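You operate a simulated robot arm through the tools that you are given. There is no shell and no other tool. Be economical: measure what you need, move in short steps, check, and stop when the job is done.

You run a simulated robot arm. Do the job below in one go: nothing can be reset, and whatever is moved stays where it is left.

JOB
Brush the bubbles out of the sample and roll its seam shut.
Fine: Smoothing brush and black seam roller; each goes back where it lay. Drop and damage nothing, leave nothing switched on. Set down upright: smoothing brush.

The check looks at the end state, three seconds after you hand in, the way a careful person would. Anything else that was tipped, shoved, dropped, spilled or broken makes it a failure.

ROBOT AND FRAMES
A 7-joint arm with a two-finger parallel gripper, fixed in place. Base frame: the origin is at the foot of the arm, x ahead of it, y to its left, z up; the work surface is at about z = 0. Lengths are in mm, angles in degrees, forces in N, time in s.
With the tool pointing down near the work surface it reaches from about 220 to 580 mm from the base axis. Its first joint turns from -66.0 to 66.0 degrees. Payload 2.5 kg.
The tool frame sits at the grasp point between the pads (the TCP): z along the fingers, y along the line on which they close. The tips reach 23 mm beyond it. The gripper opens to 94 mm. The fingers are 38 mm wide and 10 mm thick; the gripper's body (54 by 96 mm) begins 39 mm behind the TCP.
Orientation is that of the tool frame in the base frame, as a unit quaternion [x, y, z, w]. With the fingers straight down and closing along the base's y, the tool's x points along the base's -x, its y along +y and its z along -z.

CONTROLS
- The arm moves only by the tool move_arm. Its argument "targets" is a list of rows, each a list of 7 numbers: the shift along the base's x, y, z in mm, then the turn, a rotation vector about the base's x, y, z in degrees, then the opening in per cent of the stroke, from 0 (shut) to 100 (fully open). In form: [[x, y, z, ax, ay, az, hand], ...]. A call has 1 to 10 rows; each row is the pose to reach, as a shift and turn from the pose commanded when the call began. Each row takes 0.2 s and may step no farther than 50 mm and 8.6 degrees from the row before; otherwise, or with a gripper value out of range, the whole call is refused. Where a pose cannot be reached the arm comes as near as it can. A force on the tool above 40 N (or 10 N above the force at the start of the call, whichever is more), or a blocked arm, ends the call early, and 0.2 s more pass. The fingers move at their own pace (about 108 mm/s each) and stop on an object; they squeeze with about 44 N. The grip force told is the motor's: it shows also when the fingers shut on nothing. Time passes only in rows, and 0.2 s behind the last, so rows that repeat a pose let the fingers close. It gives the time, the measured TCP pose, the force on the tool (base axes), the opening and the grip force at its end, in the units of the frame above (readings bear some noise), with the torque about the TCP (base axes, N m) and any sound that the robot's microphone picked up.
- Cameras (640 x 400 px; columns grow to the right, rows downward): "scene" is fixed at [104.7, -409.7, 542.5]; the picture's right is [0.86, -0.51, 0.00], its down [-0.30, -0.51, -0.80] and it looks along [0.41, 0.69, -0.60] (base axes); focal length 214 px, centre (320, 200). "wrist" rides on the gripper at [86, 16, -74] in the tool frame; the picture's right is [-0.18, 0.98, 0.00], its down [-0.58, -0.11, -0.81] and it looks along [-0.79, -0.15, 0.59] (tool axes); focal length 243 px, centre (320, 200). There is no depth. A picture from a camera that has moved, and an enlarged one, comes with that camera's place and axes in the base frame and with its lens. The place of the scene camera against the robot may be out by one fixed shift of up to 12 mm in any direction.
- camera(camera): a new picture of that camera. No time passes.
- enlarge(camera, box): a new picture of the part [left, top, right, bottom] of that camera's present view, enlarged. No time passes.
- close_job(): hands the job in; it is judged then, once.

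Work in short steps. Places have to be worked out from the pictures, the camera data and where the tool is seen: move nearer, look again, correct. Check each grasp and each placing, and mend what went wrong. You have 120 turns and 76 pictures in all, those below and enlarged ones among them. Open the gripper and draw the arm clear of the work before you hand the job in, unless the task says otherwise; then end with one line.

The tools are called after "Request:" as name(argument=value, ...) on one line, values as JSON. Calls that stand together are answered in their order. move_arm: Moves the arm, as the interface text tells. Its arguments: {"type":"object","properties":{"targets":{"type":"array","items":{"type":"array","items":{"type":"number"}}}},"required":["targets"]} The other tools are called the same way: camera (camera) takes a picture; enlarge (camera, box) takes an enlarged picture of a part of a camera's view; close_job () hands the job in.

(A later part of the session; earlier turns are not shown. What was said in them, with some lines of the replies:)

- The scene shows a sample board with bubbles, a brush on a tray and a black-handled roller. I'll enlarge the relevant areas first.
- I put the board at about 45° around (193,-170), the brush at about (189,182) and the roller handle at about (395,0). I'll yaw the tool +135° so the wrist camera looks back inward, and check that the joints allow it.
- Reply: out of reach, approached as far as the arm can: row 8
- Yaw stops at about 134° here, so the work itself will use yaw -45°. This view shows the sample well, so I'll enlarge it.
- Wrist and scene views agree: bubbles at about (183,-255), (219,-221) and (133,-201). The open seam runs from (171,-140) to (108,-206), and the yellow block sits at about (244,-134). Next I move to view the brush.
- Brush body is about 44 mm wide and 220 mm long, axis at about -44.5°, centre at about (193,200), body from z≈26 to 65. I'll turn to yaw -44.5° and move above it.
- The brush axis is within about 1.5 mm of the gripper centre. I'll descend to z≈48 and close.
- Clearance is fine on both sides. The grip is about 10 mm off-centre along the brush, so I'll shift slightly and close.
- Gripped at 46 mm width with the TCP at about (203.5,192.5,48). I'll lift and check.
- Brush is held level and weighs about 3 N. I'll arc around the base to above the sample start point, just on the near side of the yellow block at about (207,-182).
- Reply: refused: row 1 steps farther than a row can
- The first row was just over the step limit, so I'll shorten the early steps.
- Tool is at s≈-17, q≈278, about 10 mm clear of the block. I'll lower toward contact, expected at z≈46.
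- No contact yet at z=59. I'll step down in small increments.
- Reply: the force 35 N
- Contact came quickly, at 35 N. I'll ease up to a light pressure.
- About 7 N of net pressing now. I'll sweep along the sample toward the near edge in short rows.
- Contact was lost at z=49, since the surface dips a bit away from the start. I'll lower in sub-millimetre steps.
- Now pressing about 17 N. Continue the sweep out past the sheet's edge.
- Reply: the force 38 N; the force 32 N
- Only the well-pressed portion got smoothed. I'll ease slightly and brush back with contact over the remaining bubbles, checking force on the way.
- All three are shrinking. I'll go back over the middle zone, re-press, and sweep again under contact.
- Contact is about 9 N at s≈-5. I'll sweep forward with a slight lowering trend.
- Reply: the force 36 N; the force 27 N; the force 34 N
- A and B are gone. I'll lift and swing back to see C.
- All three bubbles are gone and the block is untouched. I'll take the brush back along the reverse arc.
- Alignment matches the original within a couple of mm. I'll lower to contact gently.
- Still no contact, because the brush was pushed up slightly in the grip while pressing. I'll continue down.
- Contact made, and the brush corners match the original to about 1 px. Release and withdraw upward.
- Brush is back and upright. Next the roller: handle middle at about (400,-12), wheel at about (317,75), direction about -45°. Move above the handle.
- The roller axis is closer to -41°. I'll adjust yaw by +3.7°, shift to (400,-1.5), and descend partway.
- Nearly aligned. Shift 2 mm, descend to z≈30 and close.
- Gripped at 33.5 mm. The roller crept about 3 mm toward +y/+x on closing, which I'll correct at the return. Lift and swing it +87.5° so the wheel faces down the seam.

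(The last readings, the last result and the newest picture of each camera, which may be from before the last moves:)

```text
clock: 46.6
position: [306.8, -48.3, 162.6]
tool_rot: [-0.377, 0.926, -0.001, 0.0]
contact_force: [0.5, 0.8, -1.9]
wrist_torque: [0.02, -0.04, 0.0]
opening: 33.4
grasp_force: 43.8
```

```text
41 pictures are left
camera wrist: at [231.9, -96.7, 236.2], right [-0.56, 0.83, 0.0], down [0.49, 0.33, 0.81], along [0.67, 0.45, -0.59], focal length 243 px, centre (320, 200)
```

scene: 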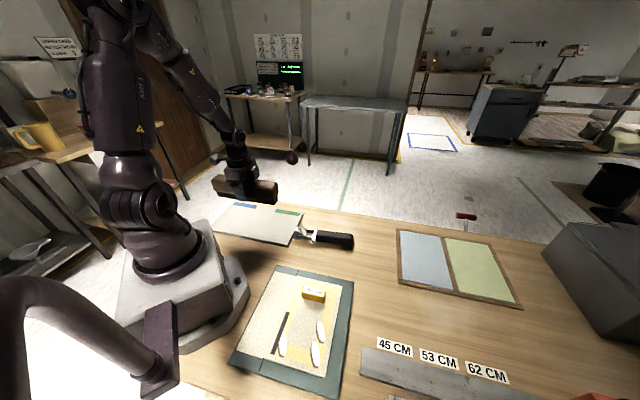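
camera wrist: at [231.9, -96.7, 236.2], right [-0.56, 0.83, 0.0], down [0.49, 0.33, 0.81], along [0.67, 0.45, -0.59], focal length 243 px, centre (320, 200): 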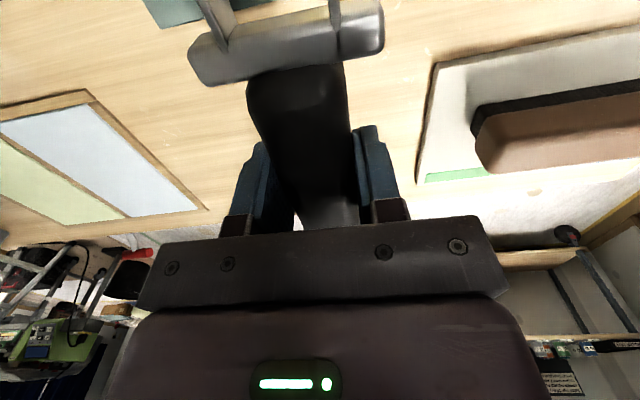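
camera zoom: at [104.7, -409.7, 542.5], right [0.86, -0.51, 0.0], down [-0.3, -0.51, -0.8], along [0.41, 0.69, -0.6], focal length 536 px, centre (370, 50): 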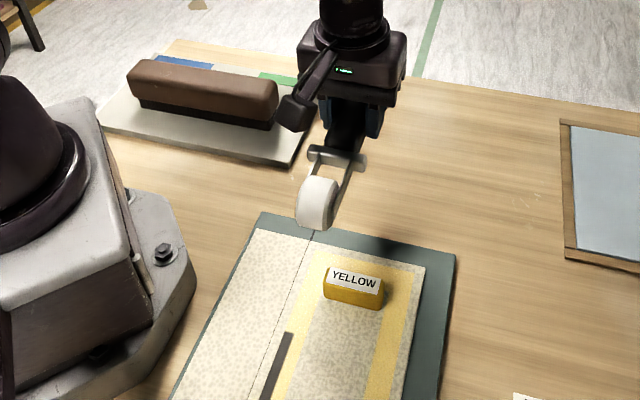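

Roller is held well. I'll align yaw with the seam and pitch the handle up about 20° so the gripper clears the yellow block, moving above the seam's far end.

Request:
move_arm(targets=[[0, 0, 0, 4.8, -4.6, 0.7, 10], [0, 0, 0, 9.6, -9.2, 1.4, 10], [0, 0, 0, 14.4, -13.8, 2, 10], [-32, -8, -10, 14.4, -13.8, 2, 10], [-63, -15, -35, 14.4, -13.8, 2, 10], [-63, -15, -35, 14.4, -13.8, 2, 10]])

Request:
enlarge(camera="scene", box=[200, 200, 400, 360])

Request:
camera(camera="wrist")

```text
clock: 48.0
position: [243.2, -63.7, 126.5]
tool_rot: [-0.387, 0.906, 0.071, 0.157]
contact_force: [0.4, -0.2, -0.9]
wrist_torque: [0.03, -0.03, 0.0]
opening: 33.6
grasp_force: 43.9
```

```text
2.50 times, centred on (300, 280) of scene
camera zoom: at [104.7, -409.8, 542.5], right [0.86, -0.51, 0.0], down [-0.3, -0.51, -0.8], along [0.41, 0.69, -0.6], focal length 536 px, centre (370, 0)
```

zoom: 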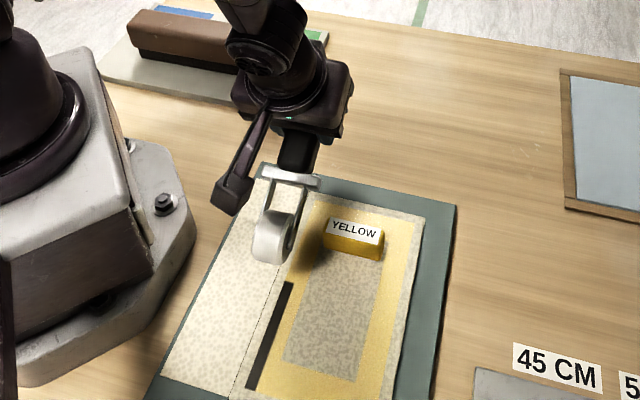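

```text
39 pictures are left
camera wrist: at [157.2, -127.8, 165.7], right [-0.59, 0.8, 0.07], down [0.27, 0.12, 0.96], along [0.76, 0.58, -0.29], focal length 243 px, centre (320, 200)
```

wrist: 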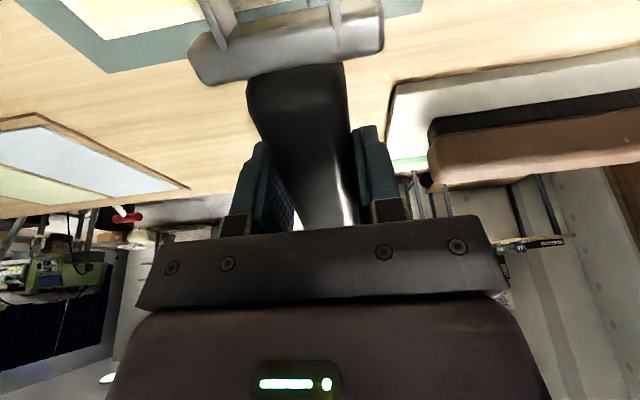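

Wheel is near the seam line. I'll lower to just above contact and compare.

Request:
move_arm(targets=[[0, 0, -20, 0, 0, 0, 10], [0, 0, -40, 0, 0, 0, 10], [0, 0, -44, 0, 0, 0, 10]])

Request:
enlarge(camera="scene", box=[240, 250, 340, 350])

```text
clock: 48.8
position: [242.7, -63.9, 82.7]
tool_rot: [-0.386, 0.906, 0.072, 0.157]
contact_force: [-2.3, 2.2, 11.7]
wrist_torque: [-0.89, 0.9, -0.32]
opening: 33.5
grasp_force: 44.0
```

```text
4.00 times, centred on (290, 300) of scene
camera zoom: at [104.7, -409.7, 542.6], right [0.86, -0.51, 0.0], down [-0.3, -0.51, -0.8], along [0.41, 0.69, -0.6], focal length 858 px, centre (440, -200)
```

zoom: 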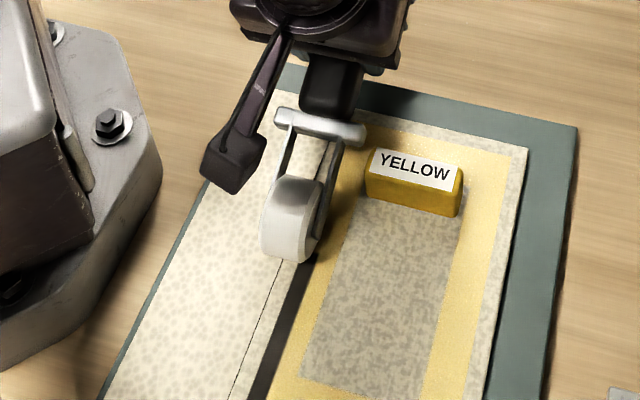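

The wheel touches at z≈83 and is centred on the seam line, so I need about 7 mm more toward +q to cover the open gap. The roller's collar would pass close to the block, so I lift, pitch 5° more and shift.

Request:
move_arm(targets=[[0, 0, 15, 0, 0, 0, 10], [3, -3, 25, 1.8, -1.7, 0, 10], [5, -5, 25, 3.6, -3.45, 0, 10], [5, -5, 18, 3.6, -3.45, 0, 10], [5, -5, 13, 3.6, -3.45, 0, 10]])

Request:
enlarge(camera="scene", box=[240, 250, 340, 350])

```text
clock: 50.0
position: [245.4, -69.2, 98.4]
tool_rot: [-0.386, 0.9, 0.091, 0.183]
contact_force: [0.7, -0.1, -2.3]
wrist_torque: [0.01, -0.03, -0.02]
opening: 33.4
grasp_force: 44.1
out of reach, approached as far as the arm can: row 2, 3, 4, 5
```

```text
4.00 times, centred on (290, 300) of scene
camera zoom: at [104.7, -409.7, 542.5], right [0.86, -0.51, 0.0], down [-0.3, -0.51, -0.8], along [0.41, 0.69, -0.6], focal length 858 px, centre (440, -200)
```

zoom: 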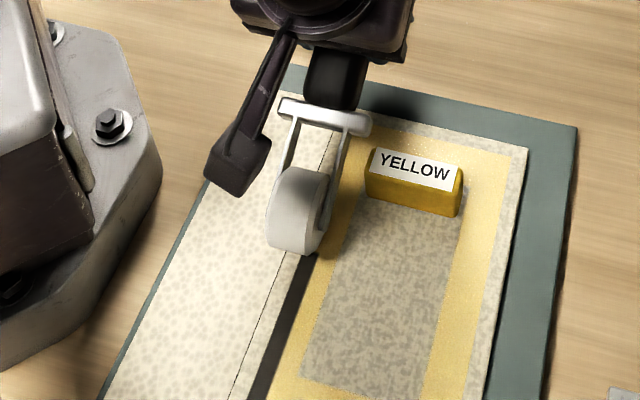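

The tilt saturates at about 23.6°, which is enough since the collar stays above the block. I'll command 23°, shift 3 mm more, and lower until contact.

Request:
move_arm(targets=[[2, -2, 0, -1.4, 1.4, 0, 10], [2, -2, -4, -1.4, 1.4, 0, 10], [2, -2, -7, -1.4, 1.4, 0, 10]])

```text
clock: 50.8
position: [246.7, -70.1, 91.3]
tool_rot: [-0.385, 0.902, 0.083, 0.18]
contact_force: [0.1, 0.5, -1.5]
wrist_torque: [0.02, 0.0, -0.02]
opening: 33.6
grasp_force: 43.8
```

Request:
move_arm(targets=[[0, 0, -1.5, 0, 0, 0, 10], [0, 0, -3, 0, 0, 0, 10]])

Request:
enlarge(camera="scene", box=[240, 250, 340, 350])

```text
clock: 51.4
position: [241.6, -66.5, 82.7]
tool_rot: [-0.386, 0.902, 0.095, 0.168]
contact_force: [4.8, -4.8, 10.8]
wrist_torque: [-1.36, 0.42, 0.72]
opening: 33.4
grasp_force: 44.2
out of reach, approached as far as the arm can: row 2
```

```text
4.00 times, centred on (290, 300) of scene
camera zoom: at [104.6, -409.8, 542.6], right [0.86, -0.51, 0.0], down [-0.3, -0.51, -0.8], along [0.41, 0.69, -0.6], focal length 858 px, centre (440, -200)
```

zoom: 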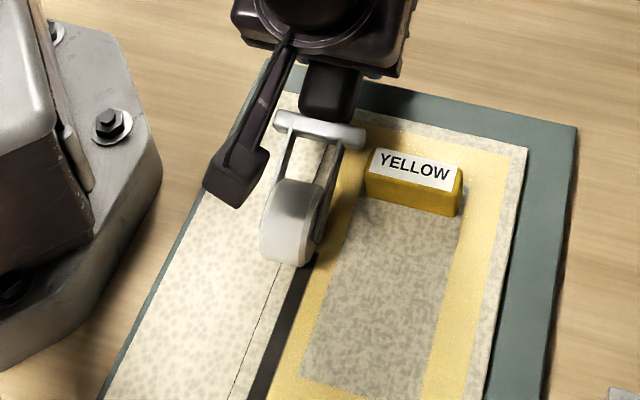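

The arm runs out of reach at this tilt, and the wheel still sits about 10 mm short of the gap (strip at q≈225 once I allow for board thickness). Lift, go back to 20° pitch, and shift outward.

Request:
move_arm(targets=[[0, 0, 15, 0, 0, 0, 10], [4, -2, 20, -2.2, 2.1, 0, 10], [7, -3.5, 15, -2.2, 2.1, 0, 10], [7, -3.5, 8, -2.2, 2.1, 0, 10], [7, -3.5, 5, -2.2, 2.1, 0, 10]])

Request:
enlarge(camera="scene", box=[240, 250, 340, 350])

```text
clock: 52.6
position: [255.1, -72.8, 93.8]
tool_rot: [-0.386, 0.906, 0.071, 0.158]
contact_force: [-0.9, 0.9, -1.6]
wrist_torque: [0.02, -0.01, -0.05]
opening: 33.5
grasp_force: 44.2
```

```text
4.00 times, centred on (290, 300) of scene
camera zoom: at [104.7, -409.7, 542.5], right [0.86, -0.51, 0.0], down [-0.3, -0.51, -0.8], along [0.41, 0.69, -0.6], focal length 858 px, centre (440, -200)
```

zoom: 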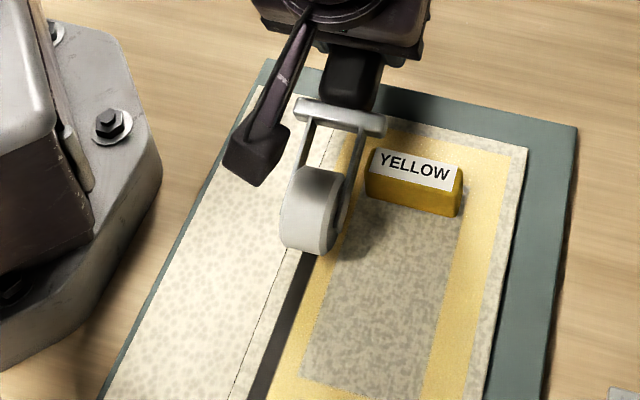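

Wheel is now centred over the gap's line with the collar clear of the block. Lower to contact.

Request:
move_arm(targets=[[0, 0, -5, 0, 0, 0, 10], [0, 0, -8, 0, 0, 0, 10], [0, 0, -10, 0, 0, 0, 10]])

```text
clock: 53.4
position: [254.7, -73.3, 83.6]
tool_rot: [-0.387, 0.906, 0.07, 0.157]
contact_force: [-0.1, -0.1, -1.1]
wrist_torque: [0.02, -0.03, 0.02]
opening: 33.5
grasp_force: 43.8
```

Request:
move_arm(targets=[[0, 0, -1, 0, 0, 0, 10], [0, 0, -2, 0, 0, 0, 10]])

Request:
enlarge(camera="scene", box=[240, 250, 340, 350])

```text
clock: 54.0
position: [254.1, -72.3, 80.5]
tool_rot: [-0.386, 0.906, 0.071, 0.157]
contact_force: [1.3, 0.6, -1.3]
wrist_torque: [0.02, 0.0, 0.0]
opening: 33.2
grasp_force: 44.2
```

```text
4.00 times, centred on (290, 300) of scene
camera zoom: at [104.7, -409.7, 542.5], right [0.86, -0.51, 0.0], down [-0.3, -0.51, -0.8], along [0.41, 0.69, -0.6], focal length 858 px, centre (440, -200)
```

zoom: 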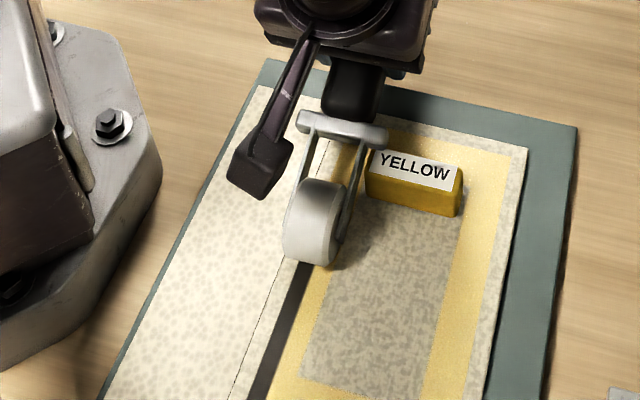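

Request:
move_arm(targets=[[3, 3, 0, 0, 0, 0, 10], [3, 3, -1.2, 0, 0, 0, 10], [3, 3, -2.2, 0, 0, 0, 10]])

```text
clock: 54.8
position: [257.0, -69.2, 80.3]
tool_rot: [-0.386, 0.906, 0.07, 0.158]
contact_force: [-0.9, 0.1, 4.1]
wrist_torque: [-0.27, 0.16, -0.09]
opening: 33.7
grasp_force: 44.3
```

The wheel contacts with about 6 N. I'll roll along the seam in short rows.

Request:
move_arm(targets=[[-3.5, -3.6, -0.6, 0, 0, 0, 10], [-7, -7.2, -0.8, 0, 0, 0, 10], [-10.4, -10.9, -0.8, 0, 0, 0, 10], [-14, -14.5, -0.8, 0, 0, 0, 10], [-17.3, -18.1, -0.8, 0, 0, 0, 10]])

Request:
enlarge(camera="scene", box=[240, 250, 340, 350])

```text
clock: 56.0
position: [239.5, -87.5, 79.7]
tool_rot: [-0.385, 0.907, 0.071, 0.157]
contact_force: [-0.1, -0.7, -1.5]
wrist_torque: [0.02, 0.0, 0.04]
opening: 33.5
grasp_force: 44.0
```

```text
4.00 times, centred on (290, 300) of scene
camera zoom: at [104.7, -409.7, 542.5], right [0.86, -0.51, 0.0], down [-0.3, -0.51, -0.8], along [0.41, 0.69, -0.6], focal length 858 px, centre (440, -200)
```

zoom: 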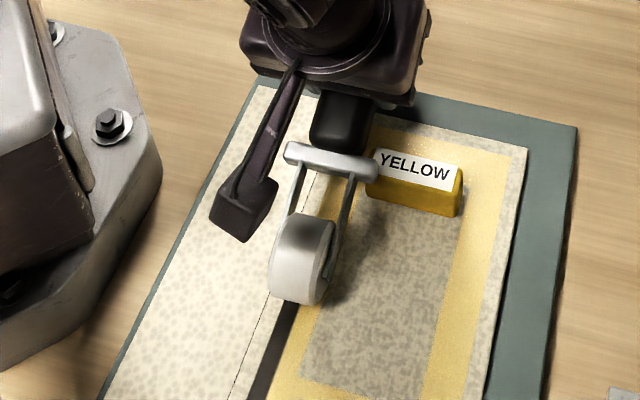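

Contact was lost slightly. I'll re-press and shift 2 mm back onto the gap.

Request:
move_arm(targets=[[-1.5, 1.5, -0.8, 0, 0, 0, 10], [-1.5, 1.5, -1.6, 0, 0, 0, 10], [-1.5, 1.5, -2.2, 0, 0, 0, 10]])

```text
clock: 56.8
position: [238.7, -86.6, 76.7]
tool_rot: [-0.387, 0.906, 0.071, 0.159]
contact_force: [2.2, -2.3, 12.2]
wrist_torque: [-1.18, 0.75, 0.36]
opening: 33.7
grasp_force: 44.2
```

Good, about 14 N. I'll roll back to the start under contact so the first stretch gets covered, then forward.

Request:
move_arm(targets=[[3.5, 3.6, 0.1, 0, 0, 0, 10], [7, 7.2, 0.3, 0, 0, 0, 10], [10.4, 10.9, 0.5, 0, 0, 0, 10], [14, 14.5, 0.7, 0, 0, 0, 10], [17.3, 18.1, 0.9, 0, 0, 0, 10]])

Request:
move_arm(targets=[[-3.5, -3.6, -0.5, 0, 0, 0, 10], [-7, -7.2, -0.7, 0, 0, 0, 10], [-10.4, -10.9, -0.9, 0, 0, 0, 10], [-14, -14.5, -1.1, 0, 0, 0, 10], [-17.3, -18.1, -1.3, 0, 0, 0, 10]])

Request:
move_arm(targets=[[-3.5, -3.6, -0.2, 0, 0, 0, 10], [-7, -7.2, -0.4, 0, 0, 0, 10], [-10.4, -10.9, -0.6, 0, 0, 0, 10], [-14, -14.5, -0.8, 0, 0, 0, 10]])

Request:
enlarge(camera="scene", box=[220, 250, 340, 370])

```text
clock: 58.0
position: [256.8, -66.7, 77.4]
tool_rot: [-0.387, 0.906, 0.072, 0.157]
contact_force: [0.2, -0.1, -1.4]
wrist_torque: [0.03, -0.04, 0.03]
opening: 33.2
grasp_force: 44.2
```

```text
clock: 59.2
position: [237.6, -87.3, 75.8]
tool_rot: [-0.386, 0.906, 0.071, 0.157]
contact_force: [-0.6, 0.5, -2.0]
wrist_torque: [0.03, 0.01, 0.01]
opening: 33.6
grasp_force: 44.2
```

```text
clock: 60.2
position: [229.9, -97.0, 76.1]
tool_rot: [-0.386, 0.906, 0.067, 0.158]
contact_force: [-0.3, -0.5, -2.4]
wrist_torque: [0.0, -0.03, -0.01]
opening: 33.5
grasp_force: 43.7
out of reach, approached as far as the arm can: row 2, 3, 4
```

```text
3.33 times, centred on (280, 310) of scene
camera zoom: at [104.7, -409.7, 542.5], right [0.86, -0.51, 0.0], down [-0.3, -0.51, -0.8], along [0.41, 0.69, -0.6], focal length 715 px, centre (453, -167)
```

zoom: 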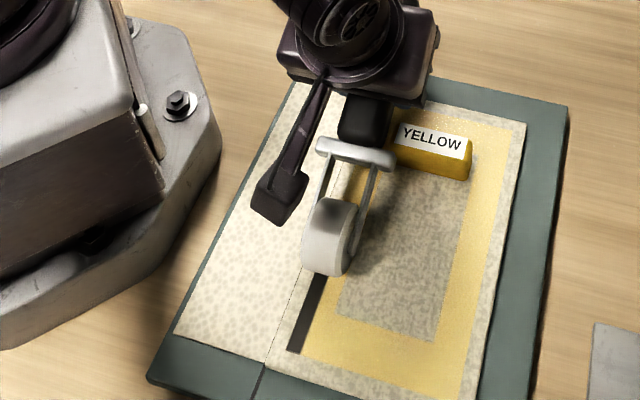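

The roller is pivoting in the grip under load and the tilted wrist runs out of reach. A better grasp is tool vertical with the roller pitched. I'll take the roller back to its spot, set it down, and re-grip with the tool tilted instead.

Request:
move_arm(targets=[[14, 14.5, 45, 0, 0, 0, 10], [36, 36, 75, 0, 0, 0, 10], [75, 52, 85, 0, 0, 0, 10], [83, 54, 85, -5.7, 5.5, 0, 10], [83, 54, 85, -11.5, 11, 0, 10], [83, 54, 85, -11.5, 11, 0, 10]])

Request:
enlarge(camera="scene", box=[220, 150, 420, 310])

```text
clock: 61.6
position: [314.0, -42.7, 160.3]
tool_rot: [-0.391, 0.92, 0.016, 0.03]
contact_force: [0.1, -0.6, -1.4]
wrist_torque: [-0.02, -0.03, -0.03]
opening: 33.7
grasp_force: 44.1
```

```text
2.50 times, centred on (320, 230) of scene
camera zoom: at [104.7, -409.7, 542.5], right [0.86, -0.51, 0.0], down [-0.3, -0.51, -0.8], along [0.41, 0.69, -0.6], focal length 536 px, centre (320, 125)
```

zoom: 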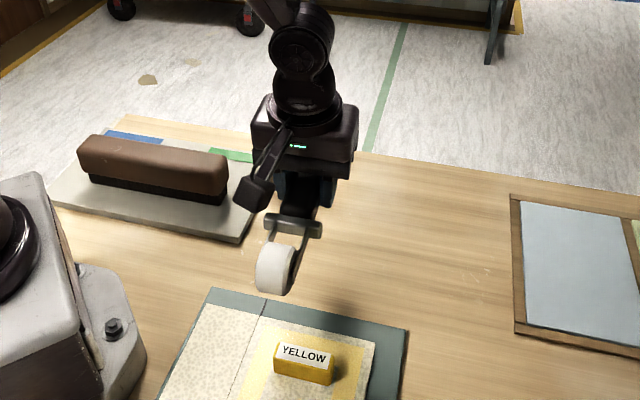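

Now rotate back toward the original heading and move above its spot.

Request:
move_arm(targets=[[9, 4, 0, 0, 0, -8.5, 10], [18, 8, 0, 0, 0, -17, 10], [27, 12, 0, 0, 0, -25.5, 10], [36, 16, 0, 0, 0, -34, 10], [45, 20, 0, 0, 0, -42.5, 10], [54, 24, 0, 0, 0, -51, 10], [63, 28, 0, 0, 0, -59.5, 10], [72, 32, 0, 0, 0, -68, 10], [80, 36, 0, 0, 0, -76.5, 10], [86, 41, 0, 0, 0, -85, 10]])

Request:
move_arm(targets=[[0, 0, -40, 0, 0, -2, 10], [0, 0, -80, 0, 0, -2, 10], [0, 0, -110, 0, 0, -2, 10], [0, 0, -118, 0, 0, -2, 10]])

Request:
enlarge(camera="scene", box=[275, 190, 375, 265])

```text
clock: 63.8
position: [400.0, -2.9, 159.9]
tool_rot: [0.334, 0.942, -0.009, 0.034]
contact_force: [0.1, 0.7, -0.7]
wrist_torque: [0.0, -0.04, 0.0]
opening: 33.1
grasp_force: 43.7
```

```text
clock: 64.8
position: [397.8, -2.1, 40.3]
tool_rot: [0.348, 0.937, -0.009, 0.034]
contact_force: [0.1, -0.2, -1.5]
wrist_torque: [-0.02, -0.02, 0.0]
opening: 33.6
grasp_force: 44.4
```

```text
5.33 times, centred on (325, 228) of scene
camera zoom: at [104.7, -409.8, 542.5], right [0.86, -0.51, 0.0], down [-0.3, -0.51, -0.8], along [0.41, 0.69, -0.6], focal length 1144 px, centre (293, 53)
```

zoom: 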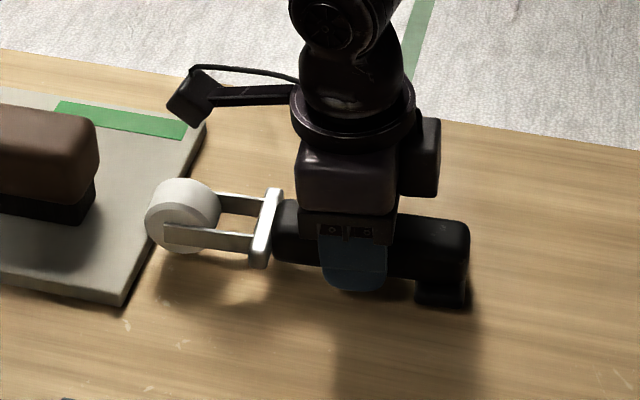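

Almost matching the original; the wheel is a bit high, so I'll pitch 2° and lower slowly.

Request:
move_arm(targets=[[0, 0, -4, -1.3, -1.5, 0, 10], [0, 0, -7, -1.3, -1.5, 0, 10], [0, 0, -8.5, -1.3, -1.5, 0, 10]])

Request:
enlarge(camera="scene", box=[275, 190, 375, 265])

```text
clock: 65.6
position: [398.8, -1.4, 32.3]
tool_rot: [0.348, 0.936, -0.015, 0.05]
contact_force: [-0.5, 0.3, -1.1]
wrist_torque: [-0.04, -0.05, -0.01]
opening: 33.4
grasp_force: 43.6
```

```text
5.33 times, centred on (325, 228) of scene
camera zoom: at [104.7, -409.7, 542.5], right [0.86, -0.51, 0.0], down [-0.3, -0.51, -0.8], along [0.41, 0.69, -0.6], focal length 1144 px, centre (293, 53)
```

zoom: 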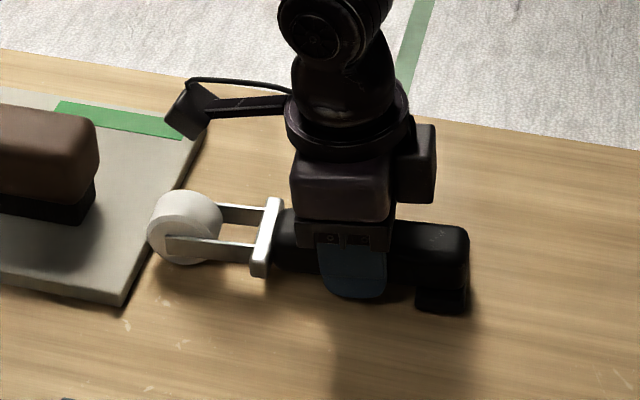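

Request:
move_arm(targets=[[0, 0, -1, 0, 0, 0, 10], [0, 0, -2, 0, 0, 0, 10], [0, 0, -2.7, 0, 0, 0, 10]])

```text
clock: 66.4
position: [399.9, -1.9, 31.7]
tool_rot: [0.349, 0.936, -0.015, 0.051]
contact_force: [-0.5, -0.2, 4.1]
wrist_torque: [0.27, 0.44, 0.1]
opening: 33.4
grasp_force: 43.9
```

Request:
move_arm(targets=[[0, 0, 0, 0.7, 0.8, 0, 10], [0, 0, -0.8, 0.7, 0.8, 0, 10]])

Request:
enlarge(camera="scene", box=[275, 190, 375, 265])

```text
clock: 67.0
position: [399.8, -0.7, 30.9]
tool_rot: [0.348, 0.937, -0.011, 0.041]
contact_force: [-0.5, -0.7, -0.3]
wrist_torque: [-0.06, -0.05, 0.01]
opening: 33.7
grasp_force: 43.6
```

```text
5.33 times, centred on (325, 228) of scene
camera zoom: at [104.7, -409.7, 542.5], right [0.86, -0.51, 0.0], down [-0.3, -0.51, -0.8], along [0.41, 0.69, -0.6], focal length 1144 px, centre (293, 53)
```

zoom: 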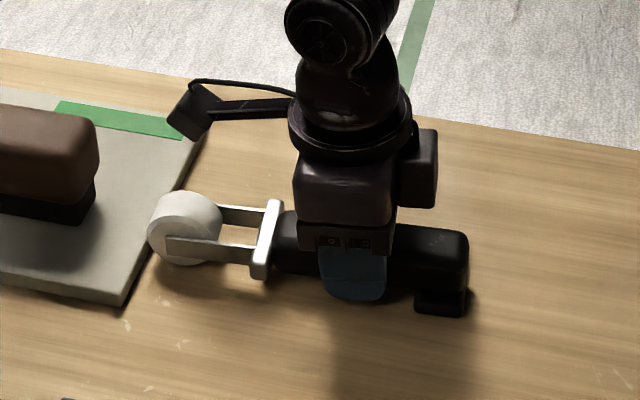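

Essentially at the original pose. Lower a last millimetre and release.

Request:
move_arm(targets=[[0, 0, -0.8, 0, 0, 0, 10], [0, 0, -1.2, 0, 0, 0, 10], [0, 0, -1.2, 0, 0, 0, 50], [0, 0, -1.2, 0, 0, 0, 85], [0, 0, -1.2, 0, 0, 0, 85]])

Request:
enlarge(camera="scene", box=[275, 190, 375, 265])

Request:
camera(camera="wrist")

```text
clock: 68.2
position: [399.0, -1.7, 29.5]
tool_rot: [0.348, 0.936, -0.012, 0.042]
contact_force: [0.5, -0.8, 0.1]
wrist_torque: [0.0, 0.02, -0.01]
opening: 79.8
grasp_force: 0.0
```

```text
5.33 times, centred on (325, 228) of scene
camera zoom: at [104.7, -409.7, 542.5], right [0.86, -0.51, 0.0], down [-0.3, -0.51, -0.8], along [0.41, 0.69, -0.6], focal length 1144 px, centre (293, 53)
```

zoom: 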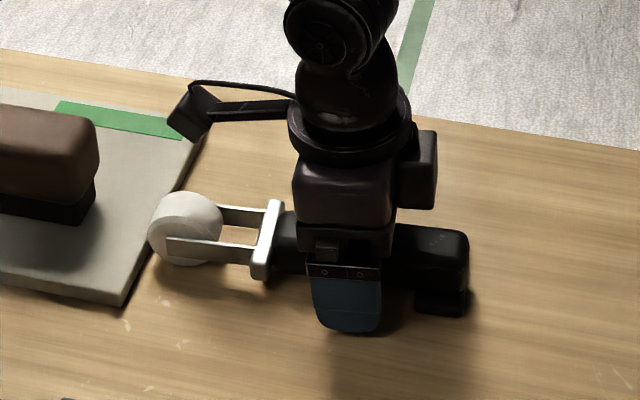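

```text
26 pictures are left
camera wrist: at [339.5, 73.0, 95.7], right [0.78, 0.62, 0.02], down [0.31, -0.42, 0.85], along [0.54, -0.66, -0.52], focal length 243 px, centre (320, 200)
```

wrist: 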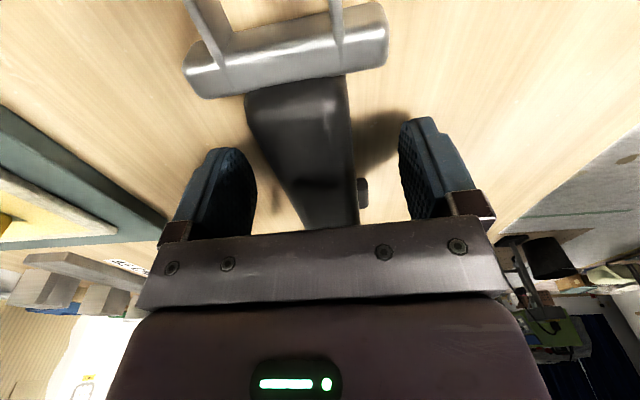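

The roller is back at its place. I'll now tilt the open gripper 25° the other way about the handle, raise slightly, and re-grip.

Request:
move_arm(targets=[[0, 0, 4, 5.5, 6.2, 0, 85], [0, 0, 7, 11, 12.5, 0, 85], [0, 0, 7, 16.5, 18.7, 0, 85], [0, 0, 7, 16.5, 18.7, 0, 85]])

Request:
enlarge(camera="scene", box=[275, 190, 375, 265])

```text
clock: 69.2
position: [400.1, -1.5, 36.7]
tool_rot: [0.344, 0.923, 0.065, -0.162]
contact_force: [-0.3, -0.4, 0.3]
wrist_torque: [0.01, 0.0, 0.04]
opening: 79.7
grasp_force: 0.0
```

```text
5.33 times, centred on (325, 228) of scene
camera zoom: at [104.7, -409.8, 542.5], right [0.86, -0.51, 0.0], down [-0.3, -0.51, -0.8], along [0.41, 0.69, -0.6], focal length 1144 px, centre (293, 53)
```

zoom: 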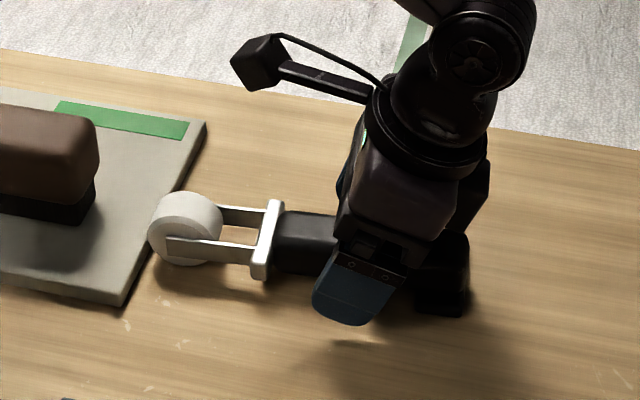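

Request:
move_arm(targets=[[0, 0, -2, 0, 0, 0, 50], [0, 0, -2, 0, 0, 0, 25], [0, 0, -2, 0, 0, 0, 10], [0, 0, -2, 0, 0, 0, 10], [0, 0, 20, 0, 0, 0, 10], [0, 0, 60, 0, 0, 0, 10], [0, 0, 100, 0, 0, 0, 10]])

Request:
enlarge(camera="scene", box=[255, 150, 395, 255])

```text
clock: 70.8
position: [397.8, -2.5, 138.4]
tool_rot: [0.345, 0.923, 0.065, -0.16]
contact_force: [-0.1, 0.1, -1.1]
wrist_torque: [-0.02, -0.04, 0.02]
opening: 33.8
grasp_force: 44.1
```

```text
3.81 times, centred on (325, 202) of scene
camera zoom: at [104.7, -409.8, 542.5], right [0.86, -0.51, 0.0], down [-0.3, -0.51, -0.8], along [0.41, 0.69, -0.6], focal length 817 px, centre (301, 190)
```

zoom: 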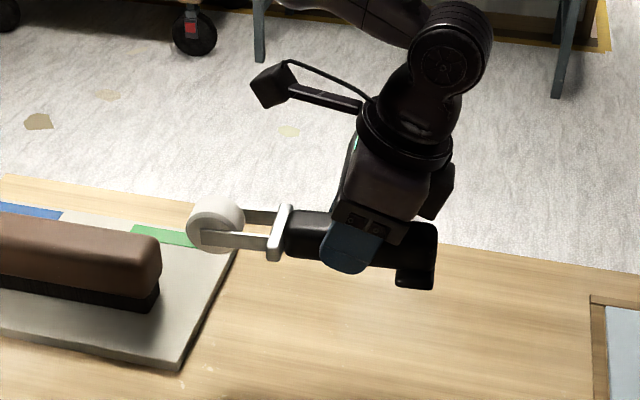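

Regripped with the roller level while the tool is tilted -20°. I'll bring the tool vertical, so the roller pitches wheel-down, and swing to the seam.

Request:
move_arm(targets=[[0, 0, 10, -4.4, -5, 0, 10], [0, 0, 20, -8.8, -10, 0, 10], [0, 0, 25, -13.2, -15, 0, 10], [0, 0, 25, -13.2, -15, 0, 10]])

Request:
move_arm(targets=[[-9, -4, 0, 0, 0, 8.5, 10], [-18, -8, 0, 0, 0, 17, 10], [-27, -12, 0, 0, 0, 25.5, 10], [-36, -16, 0, 0, 0, 34, 10], [-46, -20, 0, 0, 0, 42.5, 10], [-57, -25, 0, 0, 0, 51, 10], [-68, -30, 0, 0, 0, 59.5, 10], [-80, -36, 0, 0, 0, 68, 10], [-92, -43, 0, 0, 0, 76.5, 10], [-105, -50, 0, 0, 0, 85, 10]])

Request:
move_arm(targets=[[-22, -10, -10, 0, 0, 2.2, 10], [-43, -20, -30, 0, 0, 2.2, 10], [-43, -20, -50, 0, 0, 2.2, 10], [-43, -20, -66, 0, 0, 2.2, 10]])

Request:
enlarge(camera="scene", box=[220, 240, 340, 360])

```text
clock: 71.8
position: [400.0, -0.4, 160.9]
tool_rot: [0.35, 0.937, 0.004, 0.001]
contact_force: [-0.1, -0.1, -1.1]
wrist_torque: [-0.03, 0.02, 0.02]
opening: 33.6
grasp_force: 44.0
```

```text
clock: 74.0
position: [294.4, -51.9, 160.4]
tool_rot: [-0.377, 0.926, 0.004, -0.002]
contact_force: [0.4, 0.0, -1.3]
wrist_torque: [0.01, -0.06, -0.02]
opening: 33.7
grasp_force: 44.5
```

```text
clock: 75.0
position: [250.2, -70.2, 95.4]
tool_rot: [-0.394, 0.919, 0.003, -0.002]
contact_force: [0.6, -0.4, -1.6]
wrist_torque: [0.02, -0.03, -0.01]
opening: 33.4
grasp_force: 43.9
```

```text
3.33 times, centred on (280, 300) of scene
camera zoom: at [104.7, -409.7, 542.5], right [0.86, -0.51, 0.0], down [-0.3, -0.51, -0.8], along [0.41, 0.69, -0.6], focal length 715 px, centre (453, -133)
```

zoom: 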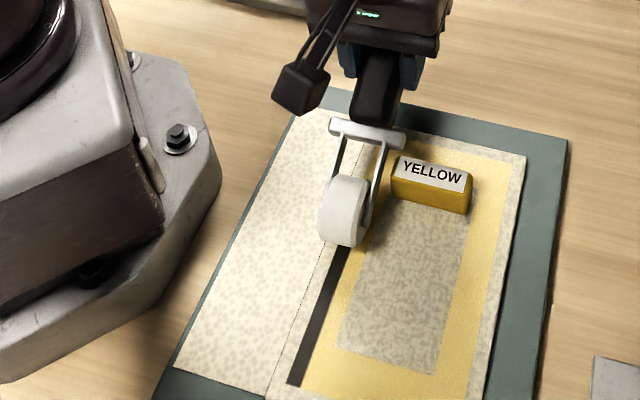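

Wheel is centred over the gap with the tool vertical. Lower toward contact.

Request:
move_arm(targets=[[0, 0, -6, 0, 0, 0, 10], [0, 0, -10, 0, 0, 0, 10], [0, 0, -12, 0, 0, 0, 10]])

```text
clock: 75.8
position: [251.8, -72.3, 83.0]
tool_rot: [-0.393, 0.92, 0.003, -0.001]
contact_force: [-4.8, 4.8, 20.9]
wrist_torque: [-1.04, 0.58, -0.37]
opening: 33.6
grasp_force: 43.7
```

Contact is about 22 N. Roll forward now.

Request:
move_arm(targets=[[-3.5, -3.6, 0, 0, 0, 0, 10], [-7, -7.2, 0, 0, 0, 0, 10], [-10.4, -10.9, 0, 0, 0, 0, 10]])

Request:
enlarge(camera="scene", box=[220, 240, 340, 360])

```text
clock: 76.6
position: [242.7, -81.6, 83.9]
tool_rot: [-0.394, 0.919, 0.003, -0.002]
contact_force: [3.5, 3.9, 12.7]
wrist_torque: [-0.64, 0.13, 0.13]
opening: 33.9
grasp_force: 44.0
```

```text
3.33 times, centred on (280, 300) of scene
camera zoom: at [104.7, -409.7, 542.6], right [0.86, -0.51, 0.0], down [-0.3, -0.51, -0.8], along [0.41, 0.69, -0.6], focal length 715 px, centre (453, -133)
```

zoom: 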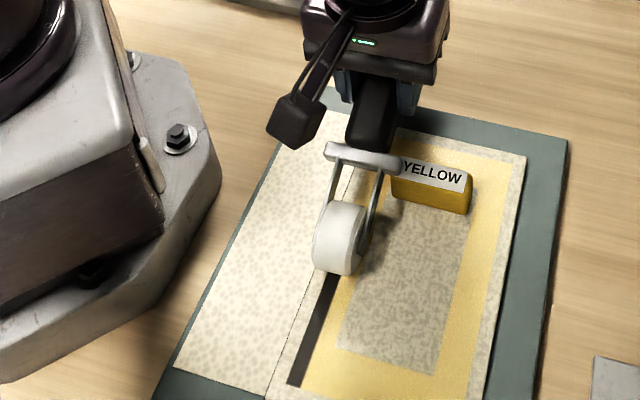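

Contact holds at about 14 N and the block is unmoved. Continue.

Request:
move_arm(targets=[[-3.5, -3.6, -0.1, 0, 0, 0, 10], [-7, -7.2, -0.2, 0, 0, 0, 10], [-10.4, -10.9, -0.3, 0, 0, 0, 10], [-13.8, -14.5, -0.4, 0, 0, 0, 10]])

Request:
move_arm(targets=[[-3.5, -3.6, -0.2, 0, 0, 0, 10], [-7, -7.2, -0.3, 0, 0, 0, 10], [-10.4, -10.9, -0.4, 0, 0, 0, 10], [-13.8, -14.5, -0.5, 0, 0, 0, 10]])

Request:
enlarge(camera="scene", box=[220, 240, 340, 360])

```text
clock: 77.6
position: [226.8, -95.6, 82.8]
tool_rot: [-0.394, 0.919, 0.003, -0.002]
contact_force: [-1.6, 1.0, 8.3]
wrist_torque: [-0.73, 0.74, -0.2]
opening: 33.4
grasp_force: 43.8
```

```text
clock: 78.6
position: [212.5, -110.2, 81.6]
tool_rot: [-0.394, 0.919, 0.002, -0.002]
contact_force: [-0.9, 0.6, 9.8]
wrist_torque: [-0.91, 0.8, -0.19]
opening: 33.6
grasp_force: 44.1
```

```text
3.33 times, centred on (280, 300) of scene
camera zoom: at [104.7, -409.7, 542.6], right [0.86, -0.51, 0.0], down [-0.3, -0.51, -0.8], along [0.41, 0.69, -0.6], focal length 715 px, centre (453, -133)
```

zoom: 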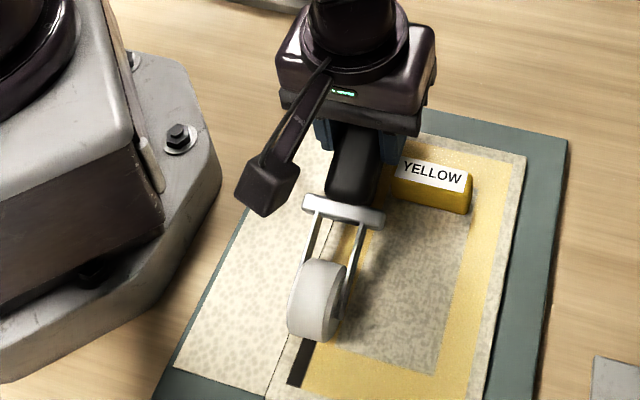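

The gap closes behind the wheel. Continue to the end of the gap, drifting 2 mm toward -q to stay centred.

Request:
move_arm(targets=[[-4, -3.1, -0.2, 0, 0, 0, 10], [-8, -6.2, -0.3, 0, 0, 0, 10], [-11.9, -9.4, -0.4, 0, 0, 0, 10], [-15.3, -13, -0.5, 0, 0, 0, 10]])

Request:
move_arm(targets=[[-3.5, -3.6, -0.1, 0, 0, 0, 10], [-7, -7.2, -0.2, 0, 0, 0, 10], [-10.4, -10.9, -0.3, 0, 0, 0, 10], [-13.8, -14.5, -0.4, 0, 0, 0, 10]])

Request:
enlarge(camera="scene", box=[220, 240, 340, 360])

```text
clock: 79.6
position: [199.5, -124.0, 81.7]
tool_rot: [-0.394, 0.919, 0.003, -0.001]
contact_force: [4.4, -4.9, 9.8]
wrist_torque: [-1.18, 0.45, 0.63]
opening: 33.5
grasp_force: 43.9
```

```text
clock: 80.6
position: [184.0, -138.7, 80.8]
tool_rot: [-0.393, 0.92, 0.004, -0.003]
contact_force: [2.2, -1.7, 11.8]
wrist_torque: [-1.18, 0.74, 0.25]
opening: 33.7
grasp_force: 44.5
```

```text
3.33 times, centred on (280, 300) of scene
camera zoom: at [104.7, -409.7, 542.6], right [0.86, -0.51, 0.0], down [-0.3, -0.51, -0.8], along [0.41, 0.69, -0.6], focal length 715 px, centre (453, -133)
```

zoom: 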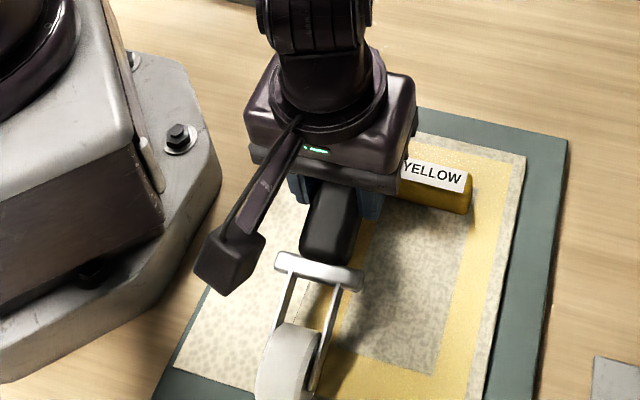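

The wheel has passed the end of the gap. Lift straight up and back off, then inspect.

Request:
move_arm(targets=[[0, 0, 15, 0, 0, 0, 10], [0, 0, 50, 0, 0, 0, 10], [10, 15, 80, 0, 0, 0, 10], [40, 45, 85, 0, 0, 0, 10], [72, 70, 85, 0, 0, 0, 10], [110, 90, 85, 0, 0, 0, 10]])

Request:
enlarge(camera="scene", box=[215, 240, 375, 400])

```text
clock: 82.0
position: [295.3, -49.3, 166.1]
tool_rot: [-0.394, 0.919, 0.003, -0.002]
contact_force: [-0.7, 0.4, -0.9]
wrist_torque: [0.04, -0.04, 0.03]
opening: 33.1
grasp_force: 43.7
```

```text
2.50 times, centred on (295, 320) of scene
camera zoom: at [104.7, -409.8, 542.5], right [0.86, -0.51, 0.0], down [-0.3, -0.51, -0.8], along [0.41, 0.69, -0.6], focal length 536 px, centre (382, -100)
```

zoom: 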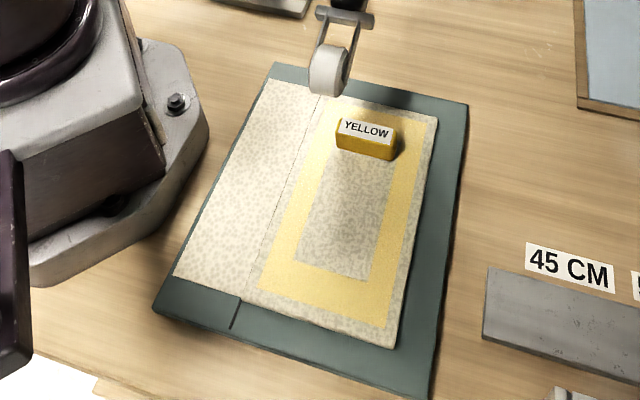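

Seam fully closed, bubbles gone, block in place. Swing the roller back to its spot.

Request:
move_arm(targets=[[12, 6, 0, 0, 0, -8.5, 10], [24, 12, 0, 0, 0, -17, 10], [36, 18, 0, 0, 0, -25.5, 10], [47, 23, 0, 0, 0, -34, 10], [57, 27, 0, 0, 0, -42.5, 10], [67, 31, 0, 0, 0, -51, 10], [77, 35, 0, 0, 0, -59.5, 10], [87, 39, 0, 0, 0, -68, 10], [96, 42, 0, 0, 0, -76.5, 10], [103.5, 46, 0, 0, 0, -85, 10]])

Request:
move_arm(targets=[[0, 0, -10, 0, 0, -2.2, 10], [0, 0, -20, 4.4, 5, -2.2, 10], [0, 0, -40, 8.8, 10, -2.2, 10], [0, 0, -80, 12.6, 14.2, -2.2, 10], [0, 0, -110, 12.6, 14.2, -2.2, 10], [0, 0, -118, 12.6, 14.2, -2.2, 10]])

Request:
enlarge(camera="scene", box=[275, 190, 375, 265])

```text
clock: 84.2
position: [397.7, -2.5, 165.9]
tool_rot: [0.332, 0.943, 0.004, 0.0]
contact_force: [-0.6, 0.6, -1.0]
wrist_torque: [-0.02, -0.03, 0.0]
opening: 33.5
grasp_force: 43.7
```

```text
clock: 85.6
position: [398.1, -1.8, 46.7]
tool_rot: [0.345, 0.924, 0.067, -0.151]
contact_force: [0.3, 0.3, -1.0]
wrist_torque: [-0.01, 0.01, -0.01]
opening: 33.5
grasp_force: 43.9
```

```text
5.33 times, centred on (325, 228) of scene
camera zoom: at [104.7, -409.8, 542.5], right [0.86, -0.51, 0.0], down [-0.3, -0.51, -0.8], along [0.41, 0.69, -0.6], focal length 1144 px, centre (293, 53)
```

zoom: 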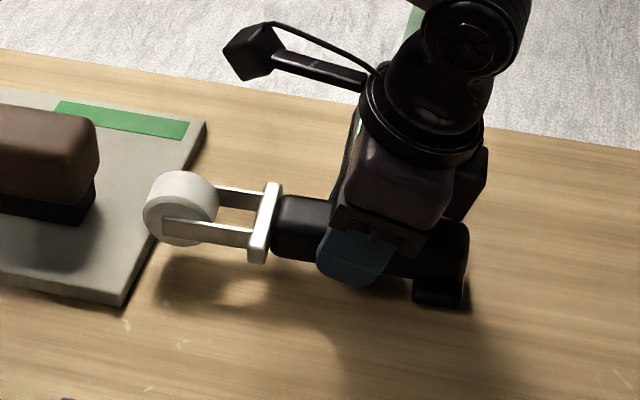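

The wheel is about 8 mm high, because the handle pivoted slightly. I'll pitch +3.3°, shift 2 mm along the handle, and lower most of the way.

Request:
move_arm(targets=[[1.7, -1.5, -4, -2.2, -2.5, 0, 10], [1.7, -1.5, -8, -2.2, -2.5, 0, 10], [1.7, -1.5, -9.5, -2.2, -2.5, 0, 10]])

Request:
enlarge(camera="scene", box=[275, 190, 375, 265])

```text
clock: 86.4
position: [399.1, -3.8, 39.2]
tool_rot: [0.347, 0.928, 0.056, -0.125]
contact_force: [-0.3, 0.2, -2.3]
wrist_torque: [-0.01, -0.04, 0.01]
opening: 33.5
grasp_force: 44.1
```

```text
5.33 times, centred on (325, 228) of scene
camera zoom: at [104.7, -409.7, 542.5], right [0.86, -0.51, 0.0], down [-0.3, -0.51, -0.8], along [0.41, 0.69, -0.6], focal length 1144 px, centre (293, 53)
```

zoom: 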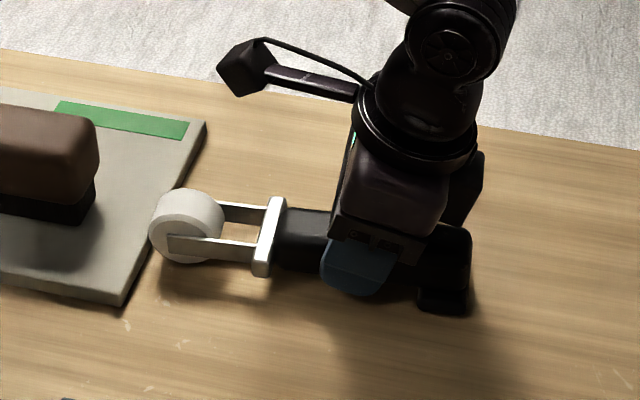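

Level now; about 4 mm to go. Lower gently.

Request:
move_arm(targets=[[-1, 0.5, -1.2, 0, 0, 0, 10], [-1, 0.5, -2.4, 0, 0, 0, 10], [-1, 0.5, -3, 0, 0, 0, 10]])

```text
clock: 87.2
position: [398.7, -4.6, 35.7]
tool_rot: [0.347, 0.928, 0.055, -0.125]
contact_force: [-0.1, 0.7, -1.7]
wrist_torque: [-0.02, -0.01, 0.0]
opening: 33.2
grasp_force: 44.2
```

Request:
move_arm(targets=[[0, 0, -0.7, 0, 0, 0, 10], [0, 0, -1.3, 0, 0, 0, 10]])

Request:
enlarge(camera="scene", box=[275, 190, 375, 265])

```text
clock: 87.8
position: [398.8, -3.5, 34.4]
tool_rot: [0.347, 0.928, 0.055, -0.125]
contact_force: [0.4, 0.1, -2.6]
wrist_torque: [-0.03, -0.04, 0.03]
opening: 33.3
grasp_force: 43.8
```

```text
5.33 times, centred on (325, 228) of scene
camera zoom: at [104.7, -409.7, 542.5], right [0.86, -0.51, 0.0], down [-0.3, -0.51, -0.8], along [0.41, 0.69, -0.6], focal length 1144 px, centre (293, 53)
```

zoom: 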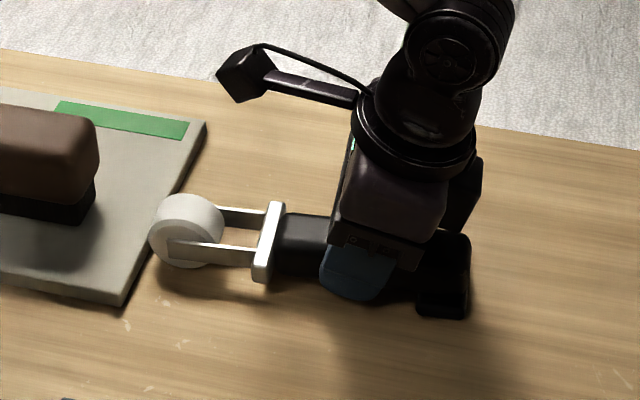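

Request:
move_arm(targets=[[-1, 1, -0.6, 0, 0, 0, 10], [-1, 1, -1.2, 0, 0, 0, 10]])

```text
clock: 88.4
position: [398.0, -1.7, 33.7]
tool_rot: [0.346, 0.928, 0.057, -0.125]
contact_force: [-0.9, -0.8, 6.0]
wrist_torque: [0.47, 0.8, 0.12]
opening: 33.3
grasp_force: 43.7
```

Contact made. Release and withdraw along the finger direction.

Request:
move_arm(targets=[[0, 0, 0, 0, 0, 0, 40], [0, 0, 0, 0, 0, 0, 70], [0, 0, 0, 0, 0, 0, 85], [4, -4, 20, 0, 0, 0, 85], [10, -9, 55, 0, 0, 0, 85], [10, -9, 100, 0, 0, 0, 85], [10, -9, 140, 0, 0, 0, 85]])

Request:
enlarge(camera="scene", box=[275, 190, 375, 265])

Request:
camera(camera="scene")

```text
clock: 90.0
position: [410.3, -10.6, 176.6]
tool_rot: [0.346, 0.928, 0.056, -0.124]
contact_force: [0.3, -0.1, -0.4]
wrist_torque: [0.0, -0.01, -0.03]
opening: 80.0
grasp_force: 0.0
```

```text
5.33 times, centred on (325, 228) of scene
camera zoom: at [104.7, -409.8, 542.5], right [0.86, -0.51, 0.0], down [-0.3, -0.51, -0.8], along [0.41, 0.69, -0.6], focal length 1144 px, centre (293, 53)
```

zoom: 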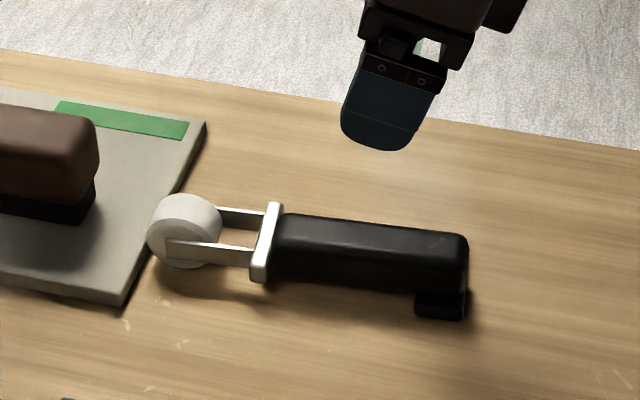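

```text
14 pictures are left
```

scene: 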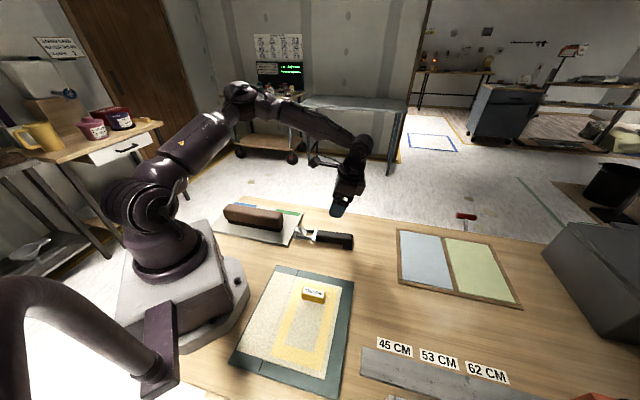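

Everything is back in place. One last close look at the sample, while raising the arm clear.

Request:
move_arm(targets=[[0, 0, 40, 0, 0, 0, 100], [0, 0, 80, 0, 0, 0, 100], [0, 0, 120, 0, 0, 0, 100]])

Request:
enlarge(camera="scene", box=[240, 270, 350, 380])

```text
clock: 90.8
position: [406.5, -10.4, 294.8]
tool_rot: [0.346, 0.928, 0.056, -0.125]
contact_force: [0.4, 1.0, 0.4]
wrist_torque: [0.02, 0.01, 0.03]
opening: 94.3
grasp_force: 0.1
```

```text
3.64 times, centred on (295, 325) of scene
camera zoom: at [104.7, -409.7, 542.5], right [0.86, -0.51, 0.0], down [-0.3, -0.51, -0.8], along [0.41, 0.69, -0.6], focal length 780 px, centre (411, -254)
```

zoom: 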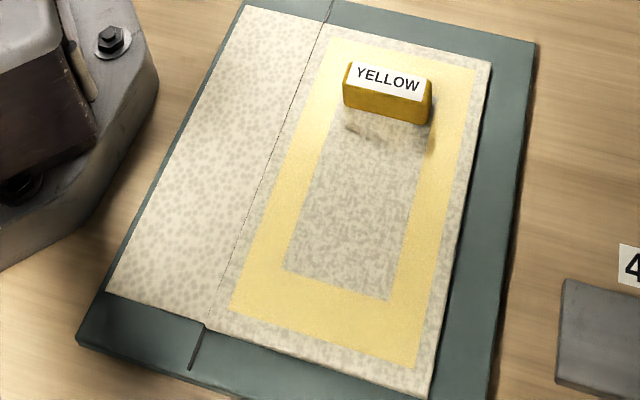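

The irregular shading by the block needs a check. I'll compare with the identical view from the start.

Request:
enlarge(camera="scene", box=[220, 255, 380, 400])

Request:
enlarge(camera="scene", box=[290, 275, 340, 310])

```text
2.76 times, centred on (300, 328) of scene
camera zoom: at [104.7, -409.7, 542.5], right [0.86, -0.51, 0.0], down [-0.3, -0.51, -0.8], along [0.41, 0.69, -0.6], focal length 592 px, centre (375, -152)
```

zoom: 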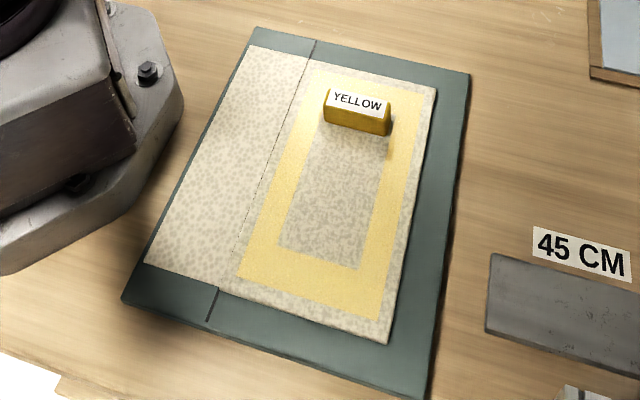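

```text
11.43 times, centred on (315, 292) of scene
camera zoom: at [104.7, -409.7, 542.5], right [0.86, -0.51, 0.0], down [-0.3, -0.51, -0.8], along [0.41, 0.69, -0.6], focal length 2451 px, centre (377, -857)
```

zoom: 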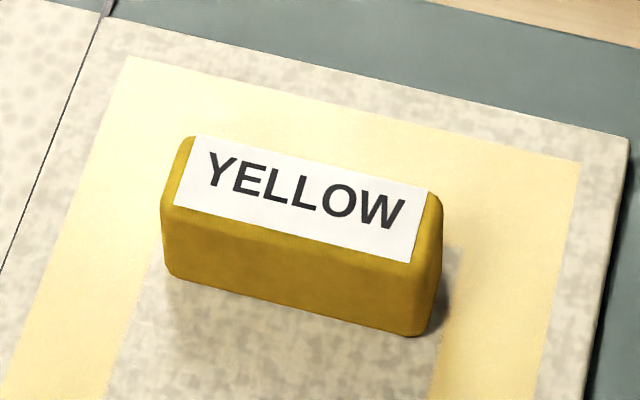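

The block moved only about 1 px in the scene view, together with the sheet it rests on, and is upright. Bubbles are gone, the seam is shut, both tools are in place, and the gripper is open and clear. Handing in.

Request:
close_job()

```text
The job is handed in.
```

I brushed out all three bubbles and rolled the seam shut. The brush (upright) and the black seam roller are back where they lay, to within about 2 mm; the yellow block on the sample shifted about 1 px in the scene view along with the sheet.
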